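You operate a simulated robot arm through the tools that you are given. There is no shell and no other tool. Be economical: measure what you need, move in short steps, check, and stop when the job is done.

Carry out the task below with a simulated two-armed robot. There is one attempt and no reset: what you move stays moved.

TASK
Change the wooden lamp's dead bulb for the yellow one.
Fine: switch off first; hold the lamp while you pull; dead bulb in the free cup of the bulb stand; switch on at the end.

The check looks at the end state, three seconds after you hand in, the way a careful person would. Anything else that was tipped, shoved, dropped, spilled or broken makes it a failure.

THE ROBOT
Two 7-joint arms with two-finger parallel grippers on one trunk, on a base that drives. Base frame: it is fixed to the floor where the robot stands at the start and does not move with it; the origin is under the middle of the robot, x ahead of it, y to its left, z up; the surface under the hand at the start is at about z = 0.78. Lengths are in m, angles in degrees, forces in N, time in s.
The left shoulder is at the start at [0.06, 0.143, 0.926], the right one opposite. With the tool pointing down near the work surface each hand reaches from about 0.32 to 0.74 m from the robot's upright axis, wherever it stands, measured 20 degrees to its own side. Places, roughly: grey bulb (6x6x10 cm) [0.6, 0, 1]; switch of the wooden lamp [0.5, 0, 0.8]; wooden lamp (8x15x16 cm) [0.5, 0, 0.8]. Payload 1.57 kg a hand.
Tool frame (each hand has its own): the origin (TCP) lies between the finger pads and is the grasp point; the fingertips stand 0.03 m ahead of it; z points along the fingers, y is the line along which they close. Largest opening 0.11 m; finger width 0.024, thickness 0.012; the body of the gripper, 0.048 by 0.112 m, starts 0.078 m behind the TCP.
Orientation is that of the tool frame in the base frame, as a unit quaternion [w, x, y, z]. With the fingers straight down and closing along the base's y, the tool's x points along the base's -x, its y along +y and its z along -z.

THE INTERFACE
- The arms move only by the tool play_rows. It takes "left_series", "right_series" or both (then of equal length, played together; a hand with none holds still); each is a list of rows, each a list of 7 numbers: the finger opening in cm, from 0 to 11, then the shift along the tool's x, y, z in cm, then the turn, a rotation vector about the tool's x, y, z in degrees. In form: [[hand, dx, dy, dz, ax, ay, az], ...]. A call has 1 to 12 rows; each row shifts and turns the commanded pose from where the row before left it, along the tool's axes as they then stand. A row lasts 0.2 s, in which the tool goes at most 0.05 m and 8.6 degrees; a call with a longer step from one row to the next is refused whole, and so is a gripper value outside its range. Where a pose cannot be reached the arm comes as near as it can. A force on the tool above 40 N (or 10 N above the force at the start of the call, whichever is more), or a blocked arm, ends the call early, and 0.2 s more pass. The fingers move at their own pace (about 0.045 m/s each) and stop on an object; they squeeze with about 25 N. The grip force told is the motor's: it shows also when the fingers shut on nothing. Time passes only in rows, and 0.2 s behind the last, so rows that do not move let the fingers close. It gives the time, the measured TCP pose, the force on the tool (base axes), the opening and the grip force at its end, in the units of the frame above (readings bear some noise), with the torque about the TCP (base axes, N m) and any sound that the robot's microphone picked up, and new pictures: "pictures" is both (left out), scene, wrist or none (wrist: the cameras of the hands that moved).
- Cameras (640 x 400 px; columns grow to the right, rows downward): "scene" is now at [0.0471, -0.0212, 1.5371]; the picture's right is [-0.24, -0.97, 0.00], its down [-0.71, 0.18, -0.68] and it looks along [0.66, -0.16, -0.73] (base axes); focal length 283 px, centre (320, 200). "left" rides on the left gripper at [0.07, -0.016, -0.141] in its tool frame; the picture's right is [0.23, 0.97, 0.00], its down [-0.85, 0.20, -0.48] and it looks along [-0.47, 0.11, 0.88] (tool axes); focal length 222 px, centre (320, 200). "right" rides on the right gripper at [0.07, 0.016, -0.141] in its tool frame; the picture's right is [-0.23, 0.97, 0.00], its down [-0.86, -0.20, -0.48] and it looks along [-0.47, -0.11, 0.88] (tool axes); focal length 222 px, centre (320, 200). There is no depth. A picture from a camera that has moved, and an enlarged one, comes with that camera's place and axes in the base frame and with its lens.
- slide_trunk(by): slides the trunk up (or, below 0, down) by that many m; the arms and the scene camera ride with it, the base frame stays. It gives what a move gives, with no picture.
- steer(legs): drives the robot by 1 to 6 legs, each [ahead, left, turn to the left] in m, m and degrees, along the robot's own axes; the way and the turn of a leg run together, so that a leg with both is an arc; at most 1.5 m and 180 degrees a leg. The arms and the cameras ride along, it lands a little off, and it stops where it bumps. It gives what a move gives, and a new picture of the scene camera.
- head_to(pan, tilt): turns the head with the scene camera to pan (to the left, within 86 degrees either way) and tilt (down, from -29 to 69), counted from straight ahead of the robot. It gives what a move gives, and a new picture of the scene camera.
- zoom(camera, box): a new picture of the part [left, top, right, bottom] of that camera's present view, enlarged. The clock stands still meanwhile.
- job_done(): hands the job in; it is judged then, once.

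Work in short steps. Places have to be worked out from the pictures, the camera data and where the tool is seen: move nearer, look again, correct. Check each grasp and each placing, and mend what went wrong. You have 120 turns and 260 pictures in all, those below and enlarged ones among them. Open the grippers and draw the arms clear of the work before you hand the job in, unless the task says otherwise; then end with one line.

The tools are called after "Request:" by a JSON object that holds its "method" and its "body". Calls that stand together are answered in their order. play_rows: Moves the arms, as the interface text tells. Its arguments: {"type":"object","properties":{"left_series":{"type":"array"},"right_series":{"type":"array"},"pictures":{"type":"string","enum":["both","scene","wrist","none"]}},"required":[]} The other tools are called the same way: slide_trunk (by) slides the trunk up or down; steer (legs) drives the base; head_to (pan, tilt) turns the head that bears the scene camera; zoom (camera, box) takes an enlarged picture of a part of a camera's view; job_done () hands the job in.

At the start:

```text
time_s: 0.0
left_eef_pos: [0.4581, 0.0486, 1.0]
left_tool_rot: [0.0, 0.0, 1.0, 0.0]
left_ft_force: [0.2, -0.3, 0.2]
left_wrist_torque: [-0.03, 0.0, 0.03]
left_grip_width: 0.1102
left_grasp_force: 0.1
right_eef_pos: [0.4634, -0.3622, 0.9994]
right_tool_rot: [0.0, 0.0, 1.0, 0.0]
right_ft_force: [0.7, -0.4, -0.1]
right_wrist_torque: [-0.01, 0.02, 0.0]
right_grip_width: 0.1099
right_grasp_force: 0.0
trunk travel left (down, up): [-0.525, 0.065]
robot x, y, heading: [-0.002, 0.0006, -0.2]
head pan, tilt: [-13.9, 47.2]
```

scene: 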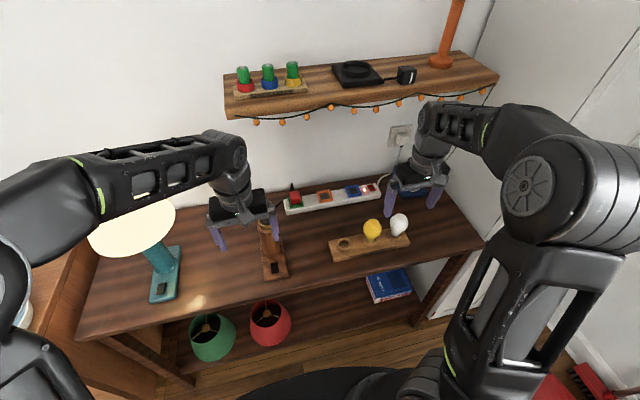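
right: 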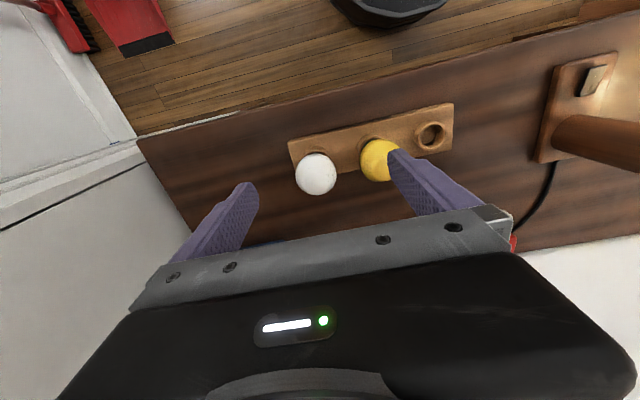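
left: 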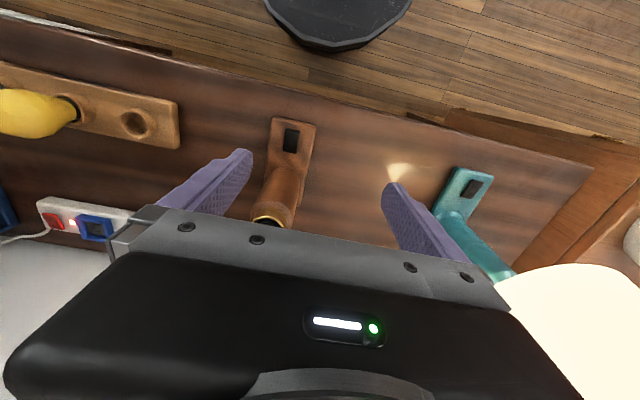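

The left hand is right above the wooden lamp. I enlarge the scene to study the lamp, its switch and the bulb stand.

Request:
{"method": "zoom", "body": {"camera": "scene", "box": [190, 160, 350, 300]}}

Request:
{"method": "zoom", "body": {"camera": "scene", "box": [280, 160, 440, 280]}}

Request:
{"method": "zoom", "body": {"camera": "left", "box": [180, 90, 420, 240]}}

```text
2.86 times, centred on (270, 230) of scene
camera zoom: at [0.0471, -0.0212, 1.5371], right [-0.24, -0.97, 0.0], down [-0.71, 0.18, -0.68], along [0.66, -0.16, -0.73], focal length 808 px, centre (463, 114)
```

zoom: 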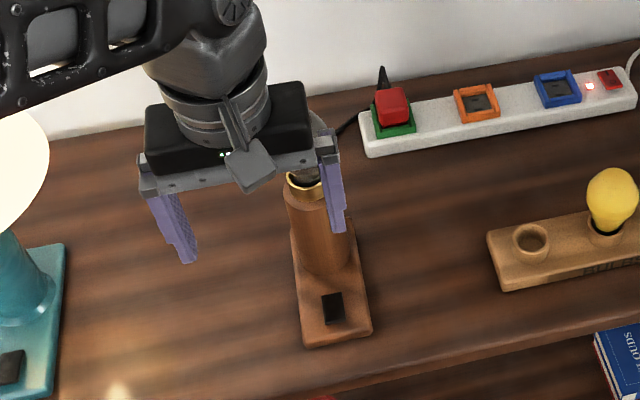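

```text
3.33 times, centred on (360, 220) of scene
camera zoom: at [0.0471, -0.0212, 1.5371], right [-0.24, -0.97, 0.0], down [-0.71, 0.18, -0.68], along [0.66, -0.16, -0.73], focal length 943 px, centre (187, 133)
```

zoom: 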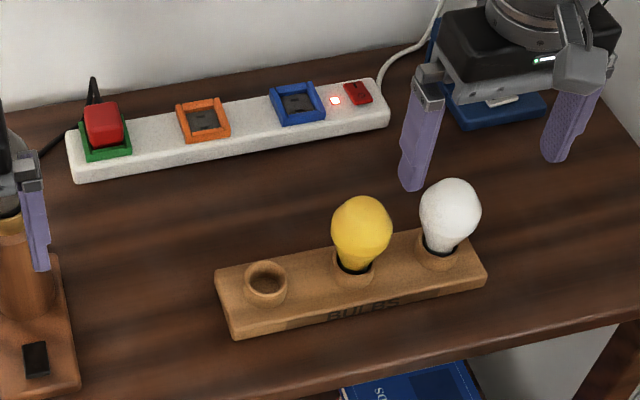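

```text
2.67 times, centred on (300, 165) of left
camera zoom: at [0.3887, 0.0341, 1.142], right [-0.23, 0.97, 0.0], down [0.85, 0.2, 0.48], along [0.47, 0.11, -0.88], focal length 592 px, centre (373, 293)
```

zoom: 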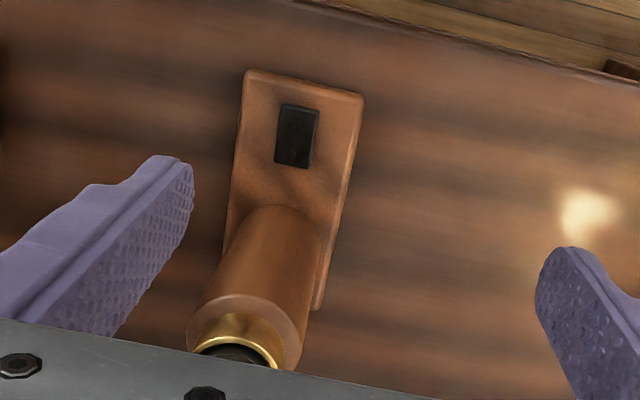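

The left hand hides the bulb. I lift it and draw it back and to the left to see the lamp clearly.

Request:
{"method": "play_rows", "body": {"left_series": [[11, 0, 0, -4, 0, 0, 0], [11, 0, 0, -4, 0, 0, 0], [11, 3, 3, -2, 0, 0, 0], [11, 3, 4, 0, 0, 0, 0], [11, 0, 4.5, 0, 0, 0, 0]]}}

Request:
{"method": "zoom", "body": {"camera": "scene", "box": [220, 170, 340, 290]}}

```text
time_s: 1.2
left_eef_pos: [0.3971, 0.1641, 1.0971]
left_tool_rot: [-0.001, 0.0, 1.0, -0.001]
left_ft_force: [-0.2, 0.3, 0.6]
left_wrist_torque: [-0.04, -0.01, -0.02]
left_grip_width: 0.1102
left_grasp_force: 0.0
right_eef_pos: [0.4642, -0.3613, 0.9999]
right_tool_rot: [0.0, 0.0, 1.0, 0.0]
right_ft_force: [0.0, 0.6, -0.1]
right_wrist_torque: [-0.01, 0.0, 0.01]
right_grip_width: 0.1099
right_grasp_force: 0.1
trunk travel left (down, up): [-0.525, 0.065]
robot x, y, heading: [0.0001, -0.001, 0.2]
head pan, tilt: [-13.9, 47.2]
camera scene: at [0.047, -0.0204, 1.5371], right [-0.24, -0.97, 0.0], down [-0.71, 0.18, -0.68], along [0.66, -0.16, -0.73], focal length 283 px, centre (320, 200)
camera left: at [0.3276, 0.148, 1.2399], right [-0.23, 0.97, 0.0], down [0.86, 0.2, 0.48], along [0.47, 0.11, -0.88], focal length 222 px, centre (320, 200)
```

scene: 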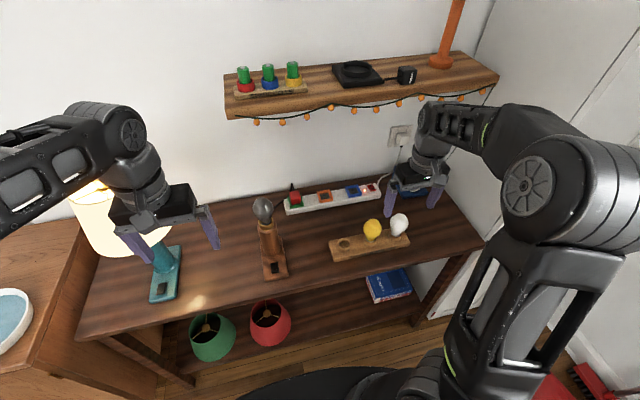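
left: 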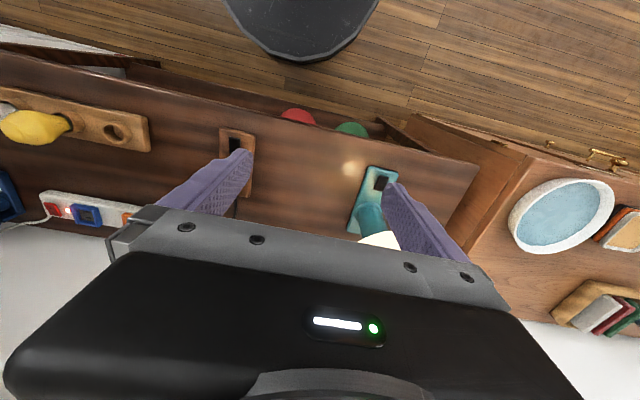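

```text
3.33 times, centred on (280, 230) of scene
camera zoom: at [0.047, -0.0204, 1.5371], right [-0.24, -0.97, 0.0], down [-0.71, 0.18, -0.68], along [0.66, -0.16, -0.73], focal length 943 px, centre (453, 100)
```

zoom: 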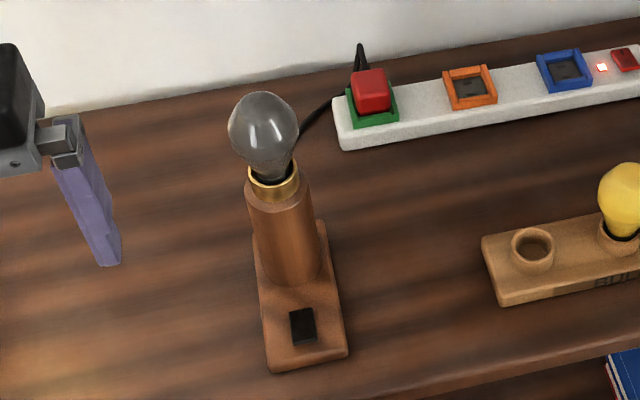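

The dead bulb stands on a vertical stem at about (0.538, 0.010), globe centre z≈0.995; the switch is near (0.483, 0.011, 0.80). I bring the left hand in front of it, closed and tilted forward, for a close look at the rocker.

Request:
{"method": "play_rows", "body": {"left_series": [[0, 0, -4, 2, 0, 0, 0], [0, 0, -4, 2, 0, 0, 0], [0, 0, -4, 2, 0, 0, 0], [0, 0, -3.3, 3, 0, 0, 0], [0, 0, 0, 4, 0, 0, 0], [0, 0, 0, 4, 0, -7, 0], [0, 0, 0, 0, 0, -7, 0], [0, 0, 0, 0, 0, -7, 0], [0, 0, 0, 0, 0, -7, 0], [0, 0, 0, 0, 0, -7, 0]]}}

Request:
{"method": "zoom", "body": {"camera": "left", "box": [240, 80, 400, 200]}}

Request:
{"method": "zoom", "body": {"camera": "scene", "box": [250, 240, 310, 290]}}

```text
time_s: 3.4
left_eef_pos: [0.4, 0.0116, 0.9298]
left_tool_rot: [0.301, 0.001, 0.954, -0.001]
left_ft_force: [0.7, -0.8, 1.2]
left_wrist_torque: [0.0, 0.0, -0.03]
left_grip_width: 0.0001
left_grasp_force: 21.4
right_eef_pos: [0.464, -0.3623, 0.9998]
right_tool_rot: [-0.001, 0.0, 1.0, 0.0]
right_ft_force: [0.0, 0.1, 0.3]
right_wrist_torque: [0.02, 0.02, 0.01]
right_grip_width: 0.1099
right_grasp_force: 0.0
trunk travel left (down, up): [-0.525, 0.065]
robot x, y, heading: [0.0001, 0.0003, 0.0]
head pan, tilt: [-13.9, 47.2]
camera scene: at [0.047, -0.0214, 1.5371], right [-0.24, -0.97, 0.0], down [-0.71, 0.18, -0.68], along [0.66, -0.16, -0.73], focal length 283 px, centre (320, 200)
camera left: at [0.2596, -0.0042, 1.0066], right [-0.19, 0.97, -0.13], down [0.43, 0.2, 0.88], along [0.89, 0.11, -0.45], focal length 222 px, centre (320, 200)
```

scene: 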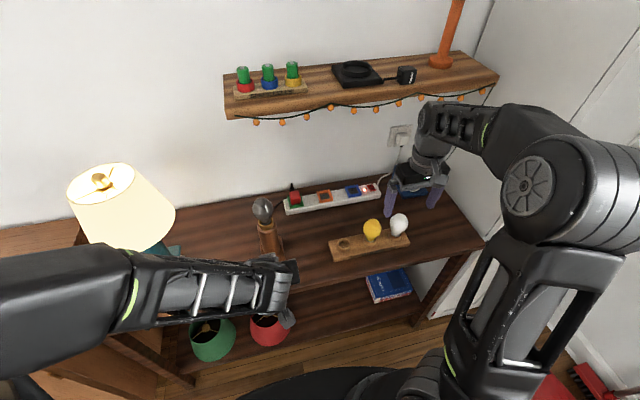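
left: 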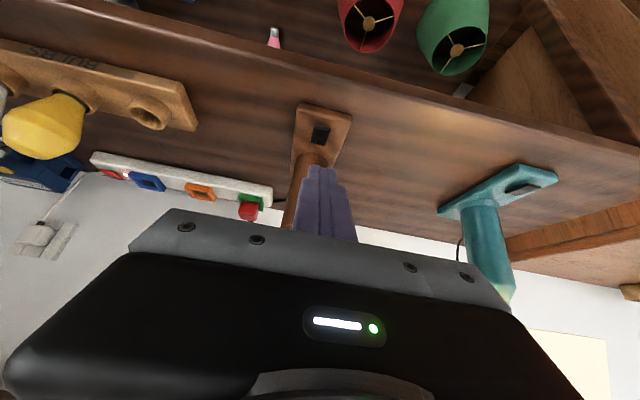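

```text
3.33 times, centred on (320, 140) of left
camera zoom: at [0.2596, -0.0042, 1.0066], right [-0.19, 0.97, -0.13], down [0.43, 0.2, 0.88], along [0.89, 0.11, -0.45], focal length 740 px, centre (320, 400)
```

zoom: 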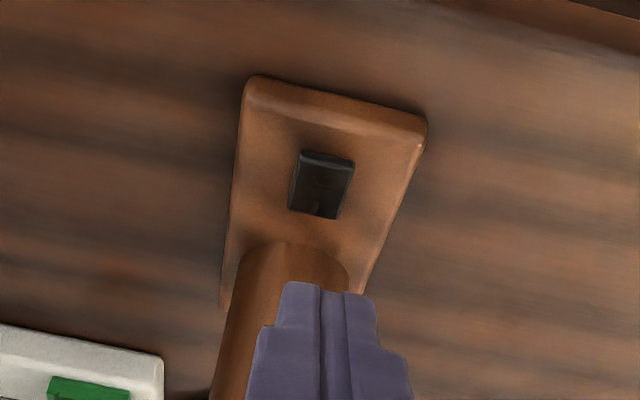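

```text
8.00 times, centred on (280, 265) of scene
camera zoom: at [0.047, -0.0214, 1.5371], right [-0.24, -0.97, 0.0], down [-0.71, 0.18, -0.68], along [0.66, -0.16, -0.73], focal length 2264 px, centre (640, -320)
```

zoom: 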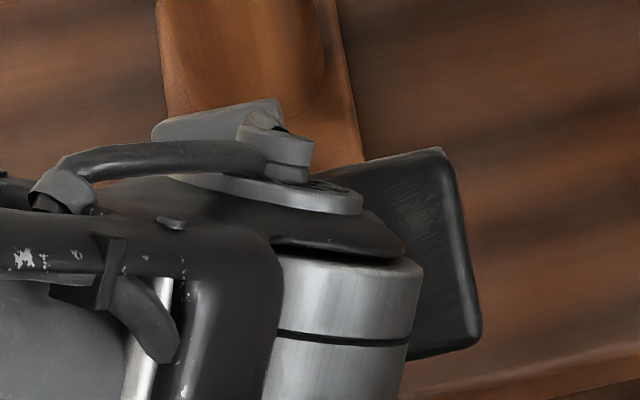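

The rocker is visible. I enlarge it and the lit teal lamp's switch (known on) to compare positions.

Request:
{"method": "zoom", "body": {"camera": "left", "box": [300, 112, 340, 137]}}

Request:
{"method": "zoom", "body": {"camera": "left", "box": [490, 165, 560, 210]}}

```text
16.00 times, centred on (320, 124) of left
camera zoom: at [0.2596, -0.0042, 1.0066], right [-0.19, 0.97, -0.13], down [0.43, 0.2, 0.88], along [0.89, 0.11, -0.45], focal length 3554 px, centre (320, 1408)
```

zoom: 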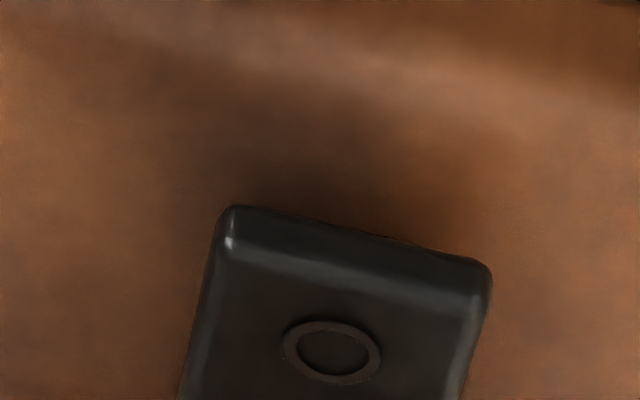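

```text
8.89 times, centred on (525, 188) of left
camera zoom: at [0.2596, -0.0042, 1.0066], right [-0.19, 0.97, -0.13], down [0.43, 0.2, 0.88], along [0.89, 0.11, -0.45], focal length 1974 px, centre (-1502, 311)
```

zoom: 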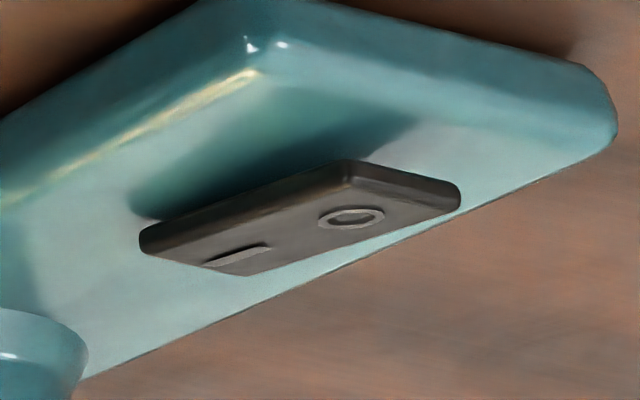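

Request:
{"method": "zoom", "body": {"camera": "left", "box": [296, 114, 344, 144]}}

```text
13.33 times, centred on (320, 129) of left
camera zoom: at [0.2596, -0.0042, 1.0066], right [-0.19, 0.97, -0.13], down [0.43, 0.2, 0.88], along [0.89, 0.11, -0.45], focal length 2962 px, centre (320, 1147)
```

zoom: 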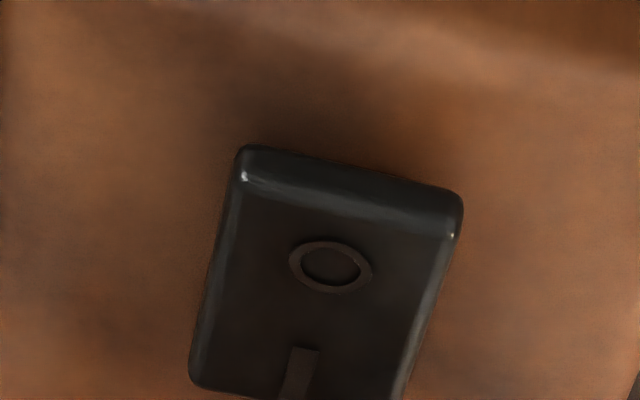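

On both lamps the "O" half of the rocker is the end nearest the robot (at about x=0.476, y=0.011) and the I half faces the stem. I move the closed left fingertips to just above the O half.

Request:
{"method": "play_rows", "body": {"left_series": [[0, -0.25, 0, 2.6, 0, 0, 0], [0, -0.25, 0, 2.6, 0, 0, 0], [0, -0.25, 0, 2.6, 0, 0, 0], [0, -0.25, 0, 2.6, 0, 0, 0], [0, 0, 0, 0, 0, 0, 0]], "pictures": "wrist"}}

Request:
{"method": "zoom", "body": {"camera": "left", "box": [260, 110, 380, 200]}}

```text
time_s: 4.6
left_eef_pos: [0.4664, 0.0113, 0.8506]
left_tool_rot: [0.301, 0.0, 0.954, 0.0]
left_ft_force: [-0.4, 0.3, -0.1]
left_wrist_torque: [0.02, -0.02, -0.02]
left_grip_width: 0.0
left_grasp_force: 21.0
right_eef_pos: [0.4641, -0.3627, 1.0008]
right_tool_rot: [0.0, 0.0, 1.0, 0.001]
right_ft_force: [-0.3, 0.6, 0.3]
right_wrist_torque: [-0.02, 0.01, -0.01]
right_grip_width: 0.1104
right_grasp_force: 0.0
trunk travel left (down, up): [-0.525, 0.065]
robot x, y, heading: [-0.0006, 0.001, -0.0]
head pan, tilt: [-13.9, 47.2]
camera left: at [0.328, -0.0043, 0.927], right [-0.19, 0.97, -0.13], down [0.43, 0.2, 0.88], along [0.89, 0.11, -0.45], focal length 222 px, centre (320, 200)
```

left: 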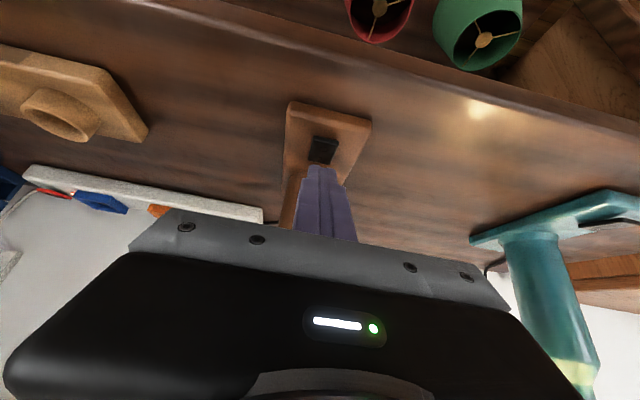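

```text
4.44 times, centred on (320, 155) of left
camera zoom: at [0.328, -0.0043, 0.927], right [-0.19, 0.97, -0.13], down [0.43, 0.2, 0.88], along [0.89, 0.11, -0.45], focal length 987 px, centre (320, 400)
```

zoom: 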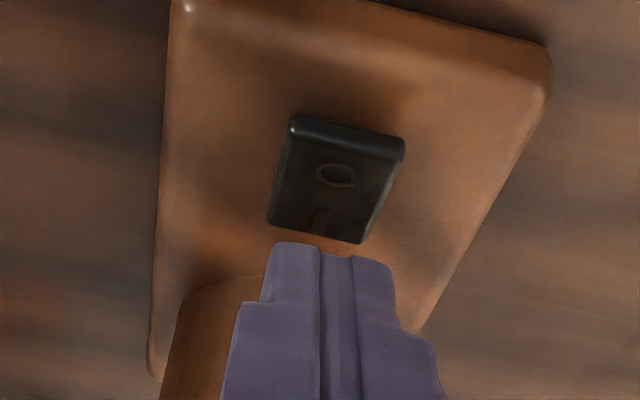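

The fingertips are lined up in y; their lower corner is around x=0.474, z≈0.819, above the O half. I press down in small steps.

Request:
{"method": "play_rows", "body": {"left_series": [[0, 0.23, 0, 0.33, 0, 0, 0], [0, 0.23, 0, 0.33, 0, 0, 0], [0, 0.23, 0, 0.33, 0, 0, 0], [0, 0.17, 0, 0.25, 0, 0, 0]], "pictures": "wrist"}}

Request:
{"method": "zoom", "body": {"camera": "left", "box": [260, 110, 380, 200]}}

```text
time_s: 5.6
left_eef_pos: [0.4653, 0.0108, 0.8357]
left_tool_rot: [0.302, 0.0, 0.953, 0.0]
left_ft_force: [-3.0, 0.3, 11.1]
left_wrist_torque: [0.02, 0.03, 0.04]
left_grip_width: 0.0001
left_grasp_force: 21.3
right_eef_pos: [0.4638, -0.3614, 1.0]
right_tool_rot: [0.001, 0.0, 1.0, -0.001]
right_ft_force: [-0.4, -0.6, 0.0]
right_wrist_torque: [0.0, 0.03, 0.01]
right_grip_width: 0.1097
right_grasp_force: 0.1
trunk travel left (down, up): [-0.525, 0.065]
robot x, y, heading: [-0.0041, 0.0004, 0.3]
head pan, tilt: [-13.9, 47.2]
camera left: at [0.3281, -0.0039, 0.913], right [-0.19, 0.97, -0.13], down [0.42, 0.2, 0.88], along [0.89, 0.11, -0.45], focal length 222 px, centre (320, 200)
```

left: 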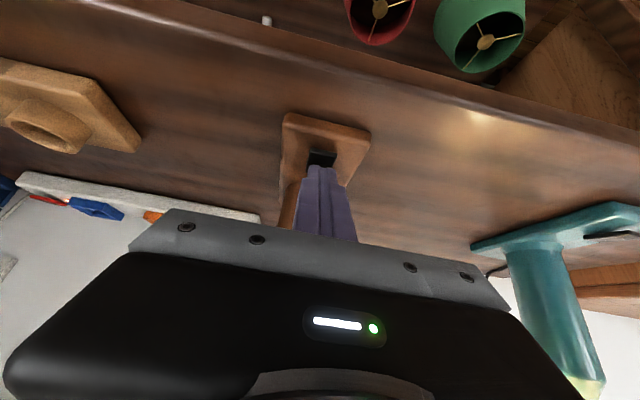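

```text
4.44 times, centred on (320, 155) of left
camera zoom: at [0.3281, -0.0039, 0.913], right [-0.19, 0.97, -0.13], down [0.42, 0.2, 0.88], along [0.89, 0.11, -0.45], focal length 987 px, centre (320, 400)
```

zoom: 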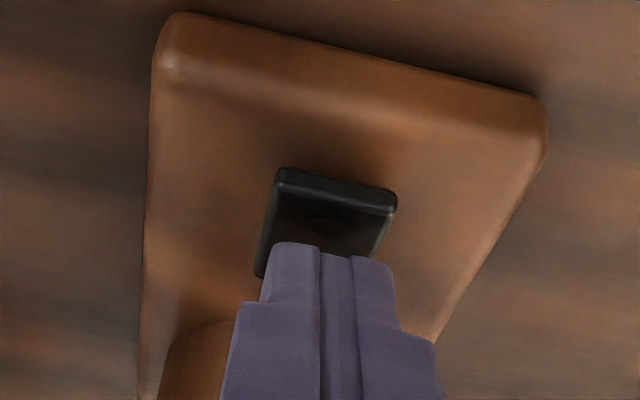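

The contact edge landed beyond the O mark, near the pivot, with 11 N and no click. I lift, shift 1 cm toward the robot and press again.

Request:
{"method": "play_rows", "body": {"left_series": [[0, -0.57, 0, -0.82, 0, 0, 0], [0, 0.82, 0, -0.57, 0, 0, 0], [0, 0.29, 0, 0.41, 0, 0, 0], [0, 0.29, 0, 0.41, 0, 0, 0], [0, 0.17, 0, 0.25, 0, 0, 0], [0, 0.12, 0, 0.16, 0, 0, 0]], "pictures": "wrist"}}

Request:
{"method": "zoom", "body": {"camera": "left", "box": [260, 110, 380, 200]}}

```text
time_s: 7.0
left_eef_pos: [0.4564, 0.0124, 0.8335]
left_tool_rot: [0.305, 0.001, 0.952, -0.001]
left_ft_force: [-7.3, 4.6, 31.2]
left_wrist_torque: [0.13, 0.01, -0.03]
left_grip_width: 0.0
left_grasp_force: 20.7
right_eef_pos: [0.4618, -0.3614, 1.0008]
right_tool_rot: [0.0, 0.0, 1.0, 0.0]
right_ft_force: [0.0, 0.4, -0.7]
right_wrist_torque: [0.01, 0.01, 0.03]
right_grip_width: 0.1099
right_grasp_force: 0.1
trunk travel left (down, up): [-0.525, 0.065]
robot x, y, heading: [0.0008, -0.0028, 0.1]
head pan, tilt: [-13.9, 47.2]
heard: click
camera left: at [0.3172, -0.0039, 0.9094], right [-0.18, 0.97, -0.13], down [0.42, 0.2, 0.89], along [0.89, 0.11, -0.45], focal length 222 px, centre (320, 200)
```

left: 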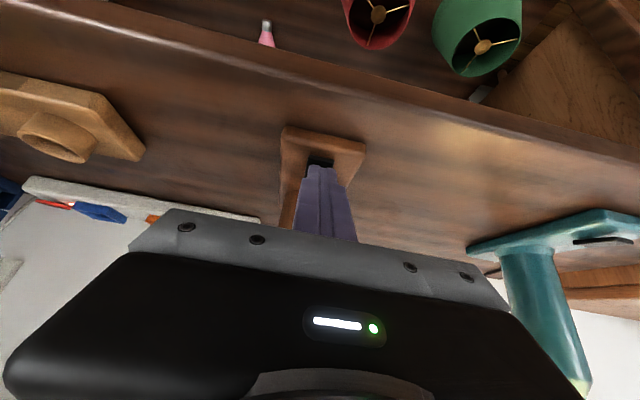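

```text
4.44 times, centred on (320, 155) of left
camera zoom: at [0.3172, -0.0039, 0.9094], right [-0.18, 0.97, -0.13], down [0.42, 0.2, 0.89], along [0.89, 0.11, -0.45], focal length 987 px, centre (320, 400)
```

zoom: 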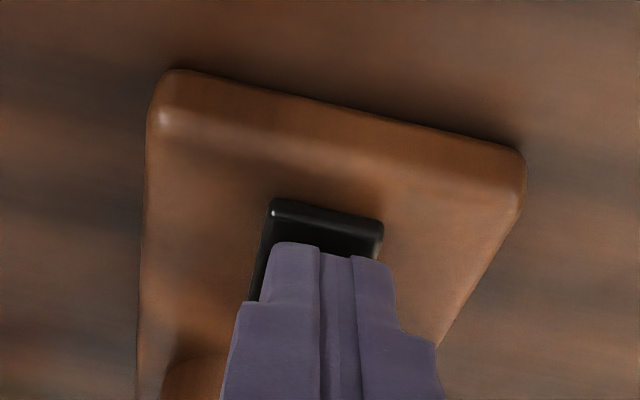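

A click was heard. I lift off and look whether the O side is now down.

Request:
{"method": "play_rows", "body": {"left_series": [[0, -0.57, 0, -0.82, 0, 0, 0], [0, -1, 0, -3, 0, 0, 0], [0, 0, 0, -4, 0, 0, 0], [0, 0, 0, -3, 0, 0, 0]], "pictures": "none"}}

Request:
{"method": "zoom", "body": {"camera": "left", "box": [280, 100, 360, 150]}}

```text
time_s: 8.0
left_eef_pos: [0.4074, 0.0119, 0.9289]
left_tool_rot: [0.301, 0.0, 0.954, 0.001]
left_ft_force: [-0.3, 0.1, 0.2]
left_wrist_torque: [0.01, 0.04, -0.02]
left_grip_width: 0.0001
left_grasp_force: 21.6
right_eef_pos: [0.4642, -0.3618, 0.9996]
right_tool_rot: [0.0, 0.001, 1.0, 0.0]
right_ft_force: [0.7, -0.7, -0.2]
right_wrist_torque: [0.0, -0.05, 0.01]
right_grip_width: 0.1099
right_grasp_force: 0.0
trunk travel left (down, up): [-0.525, 0.065]
robot x, y, heading: [-0.0004, 0.0001, -0.0]
head pan, tilt: [-13.9, 47.2]
```

```text
8.00 times, centred on (320, 125) of left
camera zoom: at [0.2679, -0.0031, 1.0049], right [-0.19, 0.97, -0.13], down [0.43, 0.2, 0.88], along [0.89, 0.11, -0.45], focal length 1777 px, centre (320, 800)
```

zoom: 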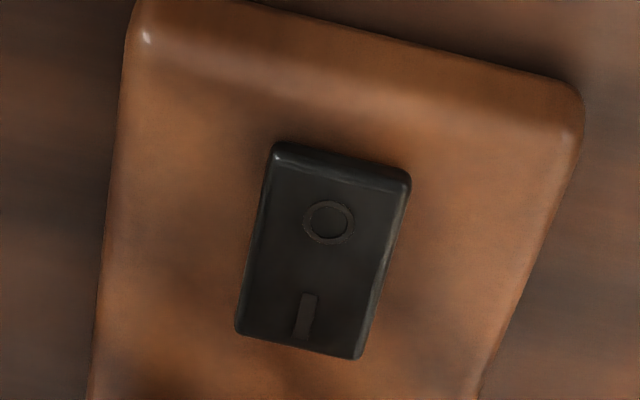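

The rocker now lies flat toward O: the lamp is off. Next I open the left hand and tilt it to about 70° in front of the stem, to grip the stem below the socket.

Request:
{"method": "play_rows", "body": {"left_series": [[11, 2.1, 0, 1.5, 0, 0, 0], [11, 2.1, 0, 1.5, 0, 0, 0], [11, 0, 0, 0, 0, -7, 0], [11, 0, 0, 0, 0, -7, 0], [11, 0, 0, 0, 0, -7, 0], [11, 0, 0, 0, 0, -7, 0], [11, 0, 0, 0, 0, -7, 0], [11, 0, 0, 0, 0, 0, 0]]}}

```text
time_s: 9.8
left_eef_pos: [0.4126, -0.0118, 0.8882]
left_tool_rot: [0.572, 0.0, 0.82, 0.001]
left_ft_force: [-0.4, 0.4, 0.6]
left_wrist_torque: [0.03, 0.01, -0.01]
left_grip_width: 0.1098
left_grasp_force: 0.1
left hand out of reach, approached as far as the arm can: row 3, 4, 5, 7
right_eef_pos: [0.4649, -0.3623, 1.001]
right_tool_rot: [-0.001, 0.0, 1.0, 0.0]
right_ft_force: [0.2, 0.4, -0.3]
right_wrist_torque: [0.0, 0.0, 0.03]
right_grip_width: 0.1101
right_grasp_force: 0.0
trunk travel left (down, up): [-0.525, 0.065]
robot x, y, heading: [0.0016, -0.0043, 0.1]
head pan, tilt: [-13.9, 47.2]
camera scene: at [0.0472, -0.0212, 1.5371], right [-0.24, -0.97, 0.0], down [-0.71, 0.18, -0.68], along [0.66, -0.16, -0.73], focal length 283 px, centre (320, 200)
camera left: at [0.2546, -0.0275, 0.8724], right [-0.08, 0.97, -0.21], down [-0.15, 0.2, 0.97], along [0.98, 0.11, 0.13], focal length 222 px, centre (320, 200)
```

scene: 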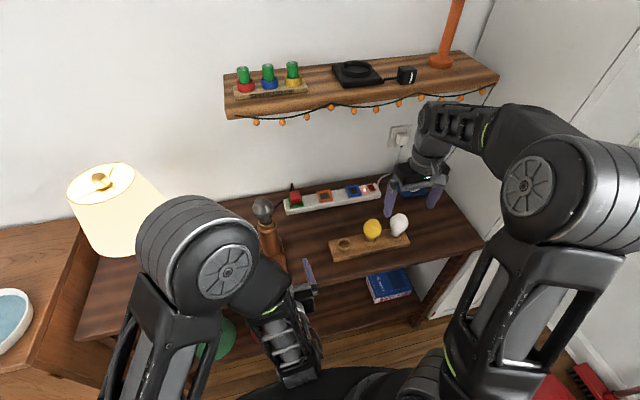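
left: 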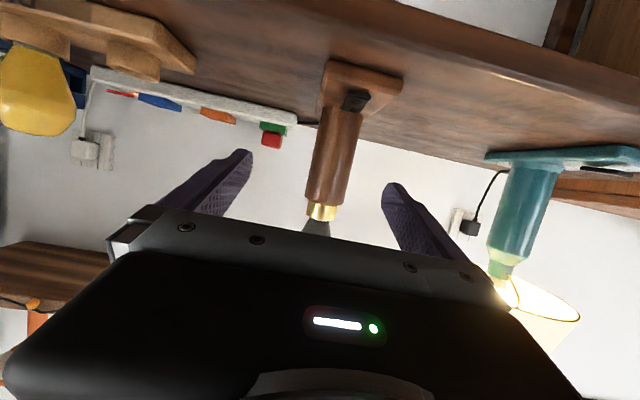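

The stem shows between the fingers. The arm was cramped that close in, so I advance 6 cm and let it converge, then check the alignment.

Request:
{"method": "play_rows", "body": {"left_series": [[11, -0.68, 0, 1.88, 0, 0, 0], [11, -0.68, 0, 1.88, 0, 0, 0], [11, 0, 0, 0, 0, 0, 0]]}}

```text
time_s: 10.6
left_eef_pos: [0.4517, -0.0123, 0.8884]
left_tool_rot: [0.574, 0.0, 0.819, 0.0]
left_ft_force: [-0.2, 0.2, 0.5]
left_wrist_torque: [0.03, -0.04, 0.03]
left_grip_width: 0.1101
left_grasp_force: 0.1
right_eef_pos: [0.4636, -0.3623, 1.0003]
right_tool_rot: [0.0, 0.0, 1.0, 0.0]
right_ft_force: [-0.8, 0.2, -0.1]
right_wrist_torque: [-0.01, -0.01, 0.01]
right_grip_width: 0.1101
right_grasp_force: 0.1
trunk travel left (down, up): [-0.525, 0.065]
robot x, y, heading: [0.0006, -0.0004, -0.0]
head pan, tilt: [-13.9, 47.2]
camera scene: at [0.047, -0.0214, 1.5371], right [-0.24, -0.97, 0.0], down [-0.71, 0.18, -0.68], along [0.66, -0.16, -0.73], focal length 283 px, centre (320, 200)
camera left: at [0.2951, -0.0279, 0.8715], right [-0.08, 0.97, -0.21], down [-0.16, 0.2, 0.97], along [0.98, 0.11, 0.14], focal length 222 px, centre (320, 200)
```

scene: 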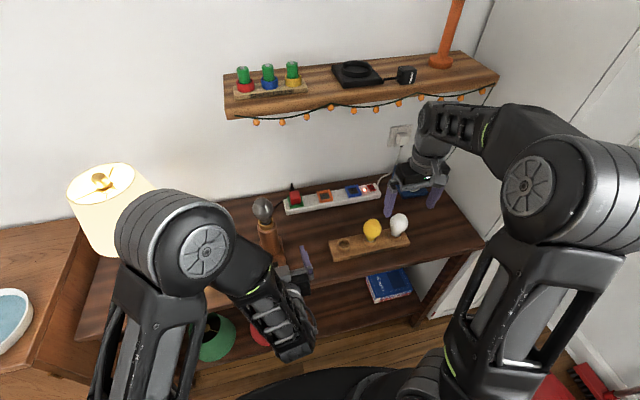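
left: 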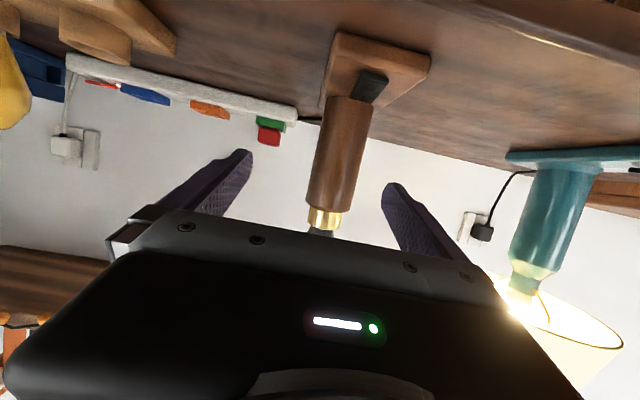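

The stem axis is at y≈0.012, wood top at z≈0.912. I shift 2.4 cm left and advance so that the pads straddle the stem at z≈0.875.

Request:
{"method": "play_rows", "body": {"left_series": [[11, 0, 2.4, 0, 0, 0, 0], [11, -0.45, 0, 2.1, 0, 0, 0], [11, -0.45, 0, 2.1, 0, 0, 0], [11, -0.45, 0, 2.1, 0, 0, 0], [11, -0.45, 0, 2.1, 0, 0, 0], [11, 0, 0, 0, 0, 0, 0]]}}

```text
time_s: 12.0
left_eef_pos: [0.5366, 0.0124, 0.8756]
left_tool_rot: [0.573, 0.0, 0.819, 0.0]
left_ft_force: [-0.5, -0.7, -0.7]
left_wrist_torque: [0.01, 0.03, 0.02]
left_grip_width: 0.1102
left_grasp_force: 0.0
right_eef_pos: [0.4638, -0.3625, 0.9995]
right_tool_rot: [0.001, 0.0, 1.0, 0.0]
right_ft_force: [0.6, -0.6, -0.1]
right_wrist_torque: [-0.04, 0.03, -0.01]
right_grip_width: 0.11
right_grasp_force: 0.1
trunk travel left (down, up): [-0.525, 0.065]
robot x, y, heading: [-0.0009, -0.0004, -0.2]
head pan, tilt: [-13.9, 47.2]
camera scene: at [0.047, -0.0213, 1.5371], right [-0.24, -0.97, 0.0], down [-0.71, 0.18, -0.68], along [0.66, -0.16, -0.73], focal length 283 px, centre (320, 200)
camera left: at [0.38, -0.0032, 0.8595], right [-0.08, 0.97, -0.21], down [-0.16, 0.2, 0.97], along [0.98, 0.11, 0.14], focal length 222 px, centre (320, 200)
```

scene: 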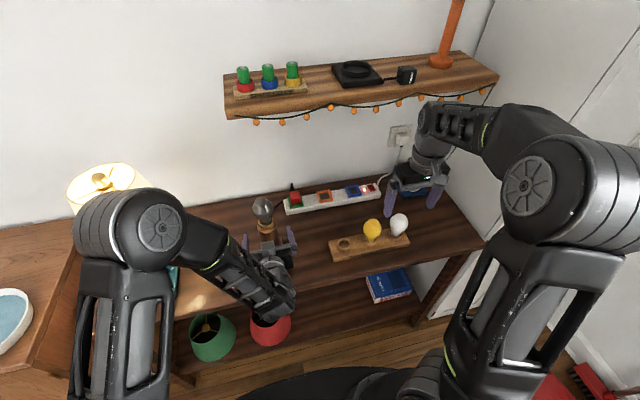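
left: 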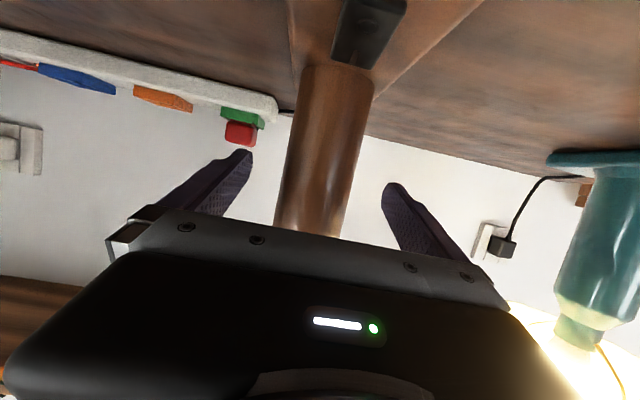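

The stem is centred between the pads. I close the left hand on it.

Request:
{"method": "play_rows", "body": {"left_series": [[6, 0, 0, 0, 0, 0, 0], [6, 0, 0, 0, 0, 0, 0], [6, 0, 0, 0, 0, 0, 0], [3, 0, 0, 0, 0, 0, 0], [3, 0, 0, 0, 0, 0, 0], [3, 0, 0, 0, 0, 0, 0]], "pictures": "scene"}}

Request:
{"method": "zoom", "body": {"camera": "scene", "box": [220, 170, 340, 290]}}

Request:
{"method": "zoom", "body": {"camera": "scene", "box": [310, 190, 430, 280]}}

```text
time_s: 13.4
left_eef_pos: [0.5363, 0.012, 0.8768]
left_tool_rot: [0.573, 0.0, 0.819, 0.0]
left_ft_force: [1.0, -1.6, 0.8]
left_wrist_torque: [0.06, 0.02, -0.01]
left_grip_width: 0.0534
left_grasp_force: 25.3
right_eef_pos: [0.4639, -0.3616, 0.9991]
right_tool_rot: [0.0, 0.0, 1.0, 0.0]
right_ft_force: [0.0, -0.4, -1.1]
right_wrist_torque: [-0.01, 0.0, -0.01]
right_grip_width: 0.11
right_grasp_force: 0.0
trunk travel left (down, up): [-0.525, 0.065]
robot x, y, heading: [0.0014, 0.0014, 0.0]
head pan, tilt: [-13.9, 47.2]
camera scene: at [0.0472, -0.0215, 1.5371], right [-0.24, -0.97, 0.0], down [-0.71, 0.18, -0.68], along [0.66, -0.16, -0.73], focal length 283 px, centre (320, 200)
```

scene: 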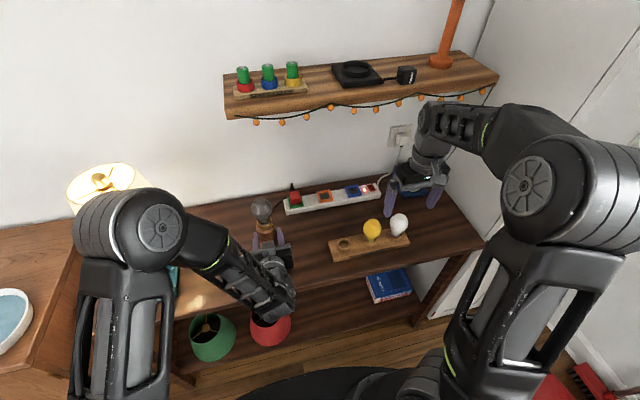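

```text
3.33 times, centred on (280, 230) of scene
camera zoom: at [0.0472, -0.0215, 1.5371], right [-0.24, -0.97, 0.0], down [-0.71, 0.18, -0.68], along [0.66, -0.16, -0.73], focal length 943 px, centre (453, 100)
```

zoom: 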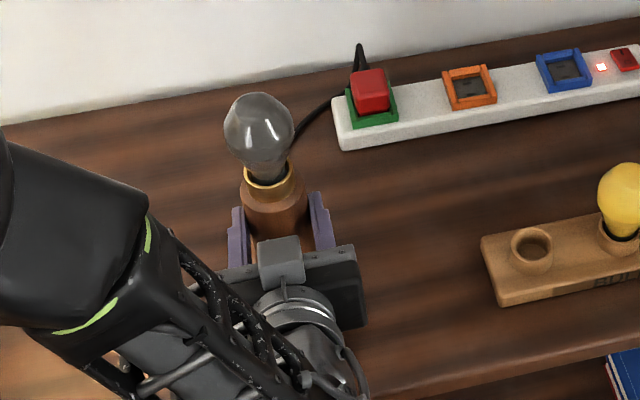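

```text
4.44 times, centred on (370, 235) of scene
camera zoom: at [0.0472, -0.0215, 1.5371], right [-0.24, -0.97, 0.0], down [-0.71, 0.18, -0.68], along [0.66, -0.16, -0.73], focal length 1258 px, centre (98, 44)
```

zoom: 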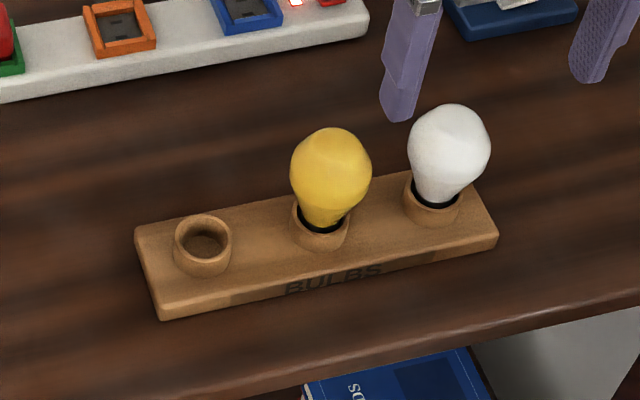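

The left hand grips the stem firmly (5.3 cm wide, 25 N). I raise the right hand and bring it over the dead bulb for a look.

Request:
{"method": "play_rows", "body": {"right_series": [[11, 0, 0, -4.3, 0, 0, 0], [11, 0, 0, -4.3, 0, 0, 0], [11, 0, 0, -4.4, 0, 0, 0], [11, -0.82, 4.15, 0, 0, 0, 0], [11, -0.82, 4.15, 0, 0, 0, 0], [11, -0.82, 4.15, 0, 0, 0, 0], [11, -0.82, 4.15, 0, 0, 0, 0], [11, -0.82, 4.15, 0, 0, 0, 0], [11, -0.82, 4.15, 0, 0, 0, 0], [11, -0.82, 4.15, 0, 0, 0, 0], [11, -0.82, 4.15, 0, 0, 0, 0], [11, -0.82, 4.15, 0, 0, 0, 0]]}}

Request:
{"method": "zoom", "body": {"camera": "right", "box": [220, 100, 420, 225]}}

```text
time_s: 16.0
left_eef_pos: [0.5378, 0.0127, 0.8762]
left_tool_rot: [0.573, 0.001, 0.819, -0.001]
left_ft_force: [-0.2, -0.1, 1.5]
left_wrist_torque: [-0.11, 0.02, 0.01]
left_grip_width: 0.0534
left_grasp_force: 24.5
right_eef_pos: [0.5214, -0.0907, 1.0961]
right_tool_rot: [0.001, 0.0, 1.0, 0.0]
right_ft_force: [0.0, -0.5, -0.1]
right_wrist_torque: [0.0, -0.01, 0.0]
right_grip_width: 0.1101
right_grasp_force: 0.0
right hand out of reach, approached as far as the arm can: row 3, 10, 11, 12
trunk travel left (down, up): [-0.525, 0.065]
robot x, y, heading: [-0.001, 0.0028, -0.2]
head pan, tilt: [-13.9, 47.2]
camera scene: at [0.0472, -0.0215, 1.5371], right [-0.24, -0.97, 0.0], down [-0.71, 0.18, -0.68], along [0.66, -0.16, -0.73], focal length 283 px, centre (320, 200)
camera right: at [0.4503, -0.0758, 1.2369], right [0.23, 0.97, 0.0], down [0.85, -0.2, 0.48], along [0.47, -0.11, -0.88], focal length 222 px, centre (320, 200)
```

scene: 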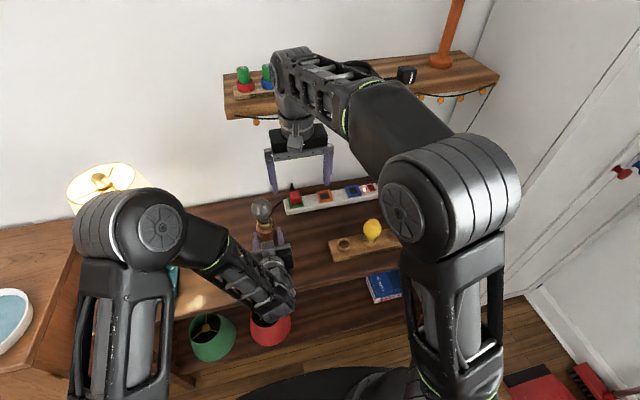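
right: 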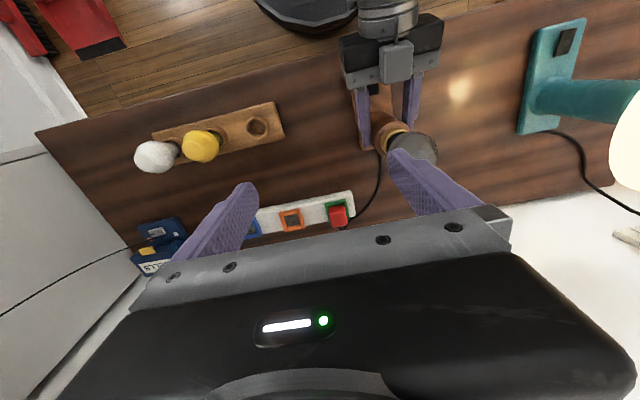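

```text
3.20 times, centred on (320, 162) of right
camera zoom: at [0.4503, -0.0758, 1.2369], right [0.23, 0.97, 0.0], down [0.85, -0.2, 0.48], along [0.47, -0.11, -0.88], focal length 711 px, centre (320, 320)
```

zoom: 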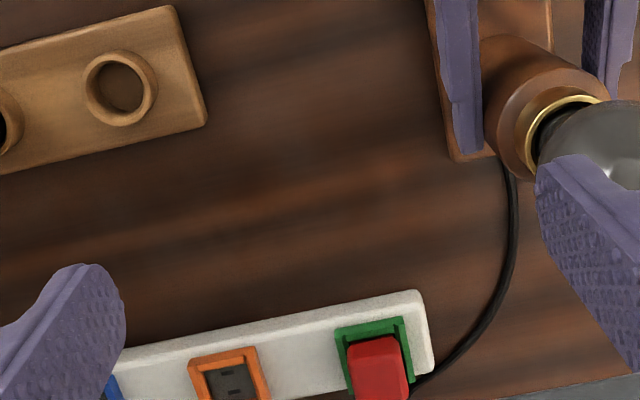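

The right arm runs out of reach at that height over the lamp, so the trunk must go up 6.5 cm. First I release the stem and draw the left hand straight back.

Request:
{"method": "play_rows", "body": {"left_series": [[11, 0, 0, 0, 0, 0, 0], [11, 0, 0, 0, 0, 0, 0], [11, 0, 0, 0, 0, 0, 0], [11, 0, 0, 0, 0, 0, 0], [11, 0.77, 0, -2.1, 0, 0, 0], [11, 0.77, 0, -2.1, 0, 0, 0], [11, 0.77, 0, -2.1, 0, 0, 0], [11, 0.77, 0, -2.1, 0, 0, 0]], "pictures": "scene"}}

Request:
{"method": "slide_trunk", "body": {"by": 0.064}}

```text
time_s: 17.8
left_eef_pos: [0.4457, 0.0118, 0.8764]
left_tool_rot: [0.574, 0.0, 0.819, 0.001]
left_ft_force: [-0.8, 0.8, -0.1]
left_wrist_torque: [0.0, 0.01, 0.03]
left_grip_width: 0.1099
left_grasp_force: 0.1
right_eef_pos: [0.519, -0.0914, 1.0961]
right_tool_rot: [0.001, 0.0, 1.0, 0.001]
right_ft_force: [0.6, -0.1, -0.1]
right_wrist_torque: [0.01, 0.02, -0.01]
right_grip_width: 0.1099
right_grasp_force: 0.1
trunk travel left (down, up): [-0.525, 0.065]
robot x, y, heading: [-0.0018, -0.0016, 0.0]
head pan, tilt: [-13.9, 47.2]
camera scene: at [0.0466, -0.0216, 1.5371], right [-0.24, -0.97, 0.0], down [-0.71, 0.18, -0.68], along [0.66, -0.16, -0.73], focal length 283 px, centre (320, 200)
```

scene: 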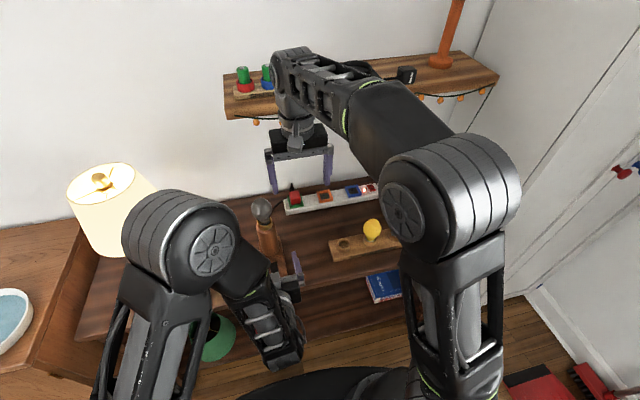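

```text
time_s: 18.8
left_eef_pos: [0.4449, 0.0117, 0.9389]
left_tool_rot: [0.573, 0.0, 0.819, 0.0]
left_ft_force: [-0.2, -0.2, 0.7]
left_wrist_torque: [0.0, -0.01, 0.01]
left_grip_width: 0.1102
left_grasp_force: 0.1
right_eef_pos: [0.5205, -0.0906, 1.1592]
right_tool_rot: [0.001, 0.0, 1.0, 0.0]
right_ft_force: [1.0, -0.2, 0.3]
right_wrist_torque: [0.0, -0.02, -0.01]
right_grip_width: 0.1101
right_grasp_force: 0.0
trunk travel left (down, up): [-0.589, 0.001]
robot x, y, heading: [-0.0003, -0.0022, 0.1]
head pan, tilt: [-13.9, 47.2]
```

Trunk is up. I bring the left hand back down, forward around the stem, and close it again.

Request:
{"method": "play_rows", "body": {"left_series": [[11, 2.96, 0, 1.07, 0, 0, 0], [11, 2.96, 0, 1.07, 0, 0, 0], [11, -0.78, 0, 2.16, 0, 0, 0], [11, -0.78, 0, 2.16, 0, 0, 0], [11, -0.78, 0, 2.16, 0, 0, 0], [11, -0.78, 0, 2.16, 0, 0, 0], [11, 0, 0, 0, 0, 0, 0], [5.5, 0, 0, 0, 0, 0, 0], [5.5, 0, 0, 0, 0, 0, 0], [3, 0, 0, 0, 0, 0, 0], [3, 0, 0, 0, 0, 0, 0], [3, 0, 0, 0, 0, 0, 0]], "pictures": "scene"}}

```text
time_s: 21.4
left_eef_pos: [0.5623, -0.0031, 0.8967]
left_tool_rot: [0.573, 0.001, 0.82, 0.0]
left_ft_force: [-1.0, 1.3, 0.4]
left_wrist_torque: [0.15, 0.12, -0.02]
left_grip_width: 0.0535
left_grasp_force: 25.2
left hand out of reach, approached as far as the arm can: row 1, 2
right_eef_pos: [0.5201, -0.0903, 1.1583]
right_tool_rot: [0.001, 0.0, 1.0, 0.001]
right_ft_force: [0.4, 0.4, -0.6]
right_wrist_torque: [0.03, 0.0, -0.02]
right_grip_width: 0.1099
right_grasp_force: 0.1
trunk travel left (down, up): [-0.589, 0.001]
robot x, y, heading: [-0.0002, -0.0004, -0.1]
head pan, tilt: [-13.9, 47.2]
camera scene: at [0.0474, -0.0213, 1.601], right [-0.24, -0.97, 0.0], down [-0.71, 0.18, -0.68], along [0.66, -0.16, -0.73], focal length 283 px, centre (320, 200)
```

scene: 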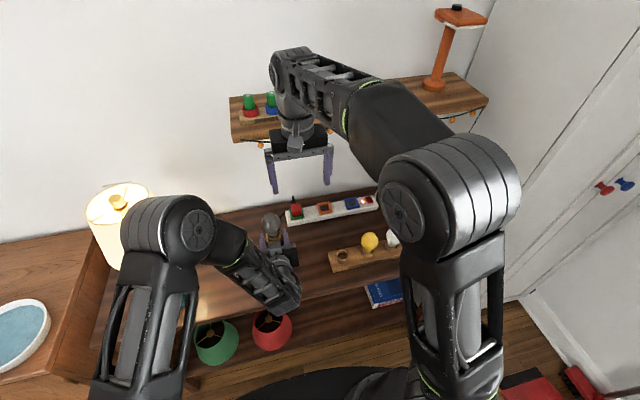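

The left hand had re-based out of reach, and gripped at (0.562, -0.003, 0.897), higher and off from plan. I look closely at the lamp's state.

Request:
{"method": "zoom", "body": {"camera": "scene", "box": [230, 190, 330, 270]}}

Request:
{"method": "zoom", "body": {"camera": "left", "box": [0, 0, 640, 400]}}

Request:
{"method": "zoom", "body": {"camera": "right", "box": [320, 0, 500, 220]}}

```text
5.00 times, centred on (280, 230) of scene
camera zoom: at [0.0474, -0.0213, 1.601], right [-0.24, -0.97, 0.0], down [-0.71, 0.18, -0.68], along [0.66, -0.16, -0.73], focal length 1415 px, centre (520, 50)
```

zoom: 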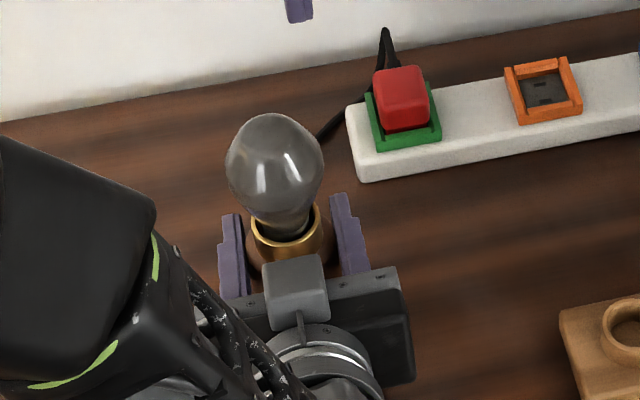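

```text
1.00 times, centred on (320, 200) of left (not enlarged: the box is as wide or as high as the picture)
camera zoom: at [0.4057, -0.0187, 0.8808], right [-0.08, 0.97, -0.21], down [-0.15, 0.2, 0.97], along [0.99, 0.11, 0.13], focal length 222 px, centre (320, 200)
```

zoom: 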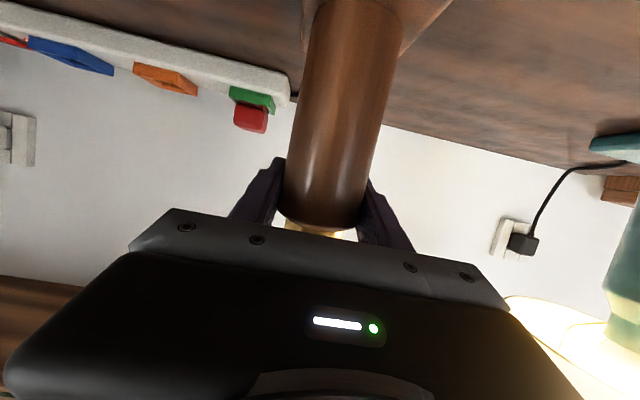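

```text
1.82 times, centred on (410, 110) of right
camera zoom: at [0.4504, -0.0758, 1.3008], right [0.23, 0.97, 0.0], down [0.85, -0.2, 0.48], along [0.47, -0.11, -0.88], focal length 404 px, centre (156, 364)
```

zoom: 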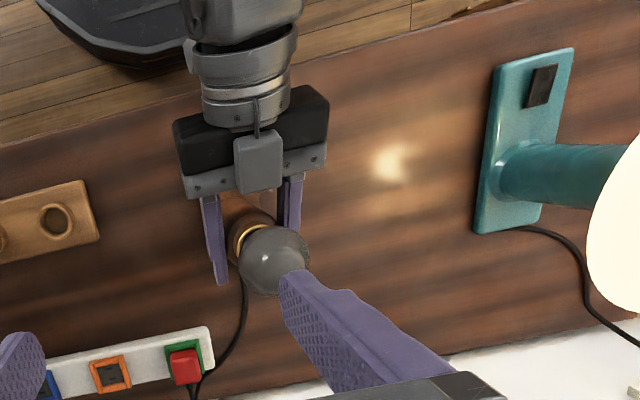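

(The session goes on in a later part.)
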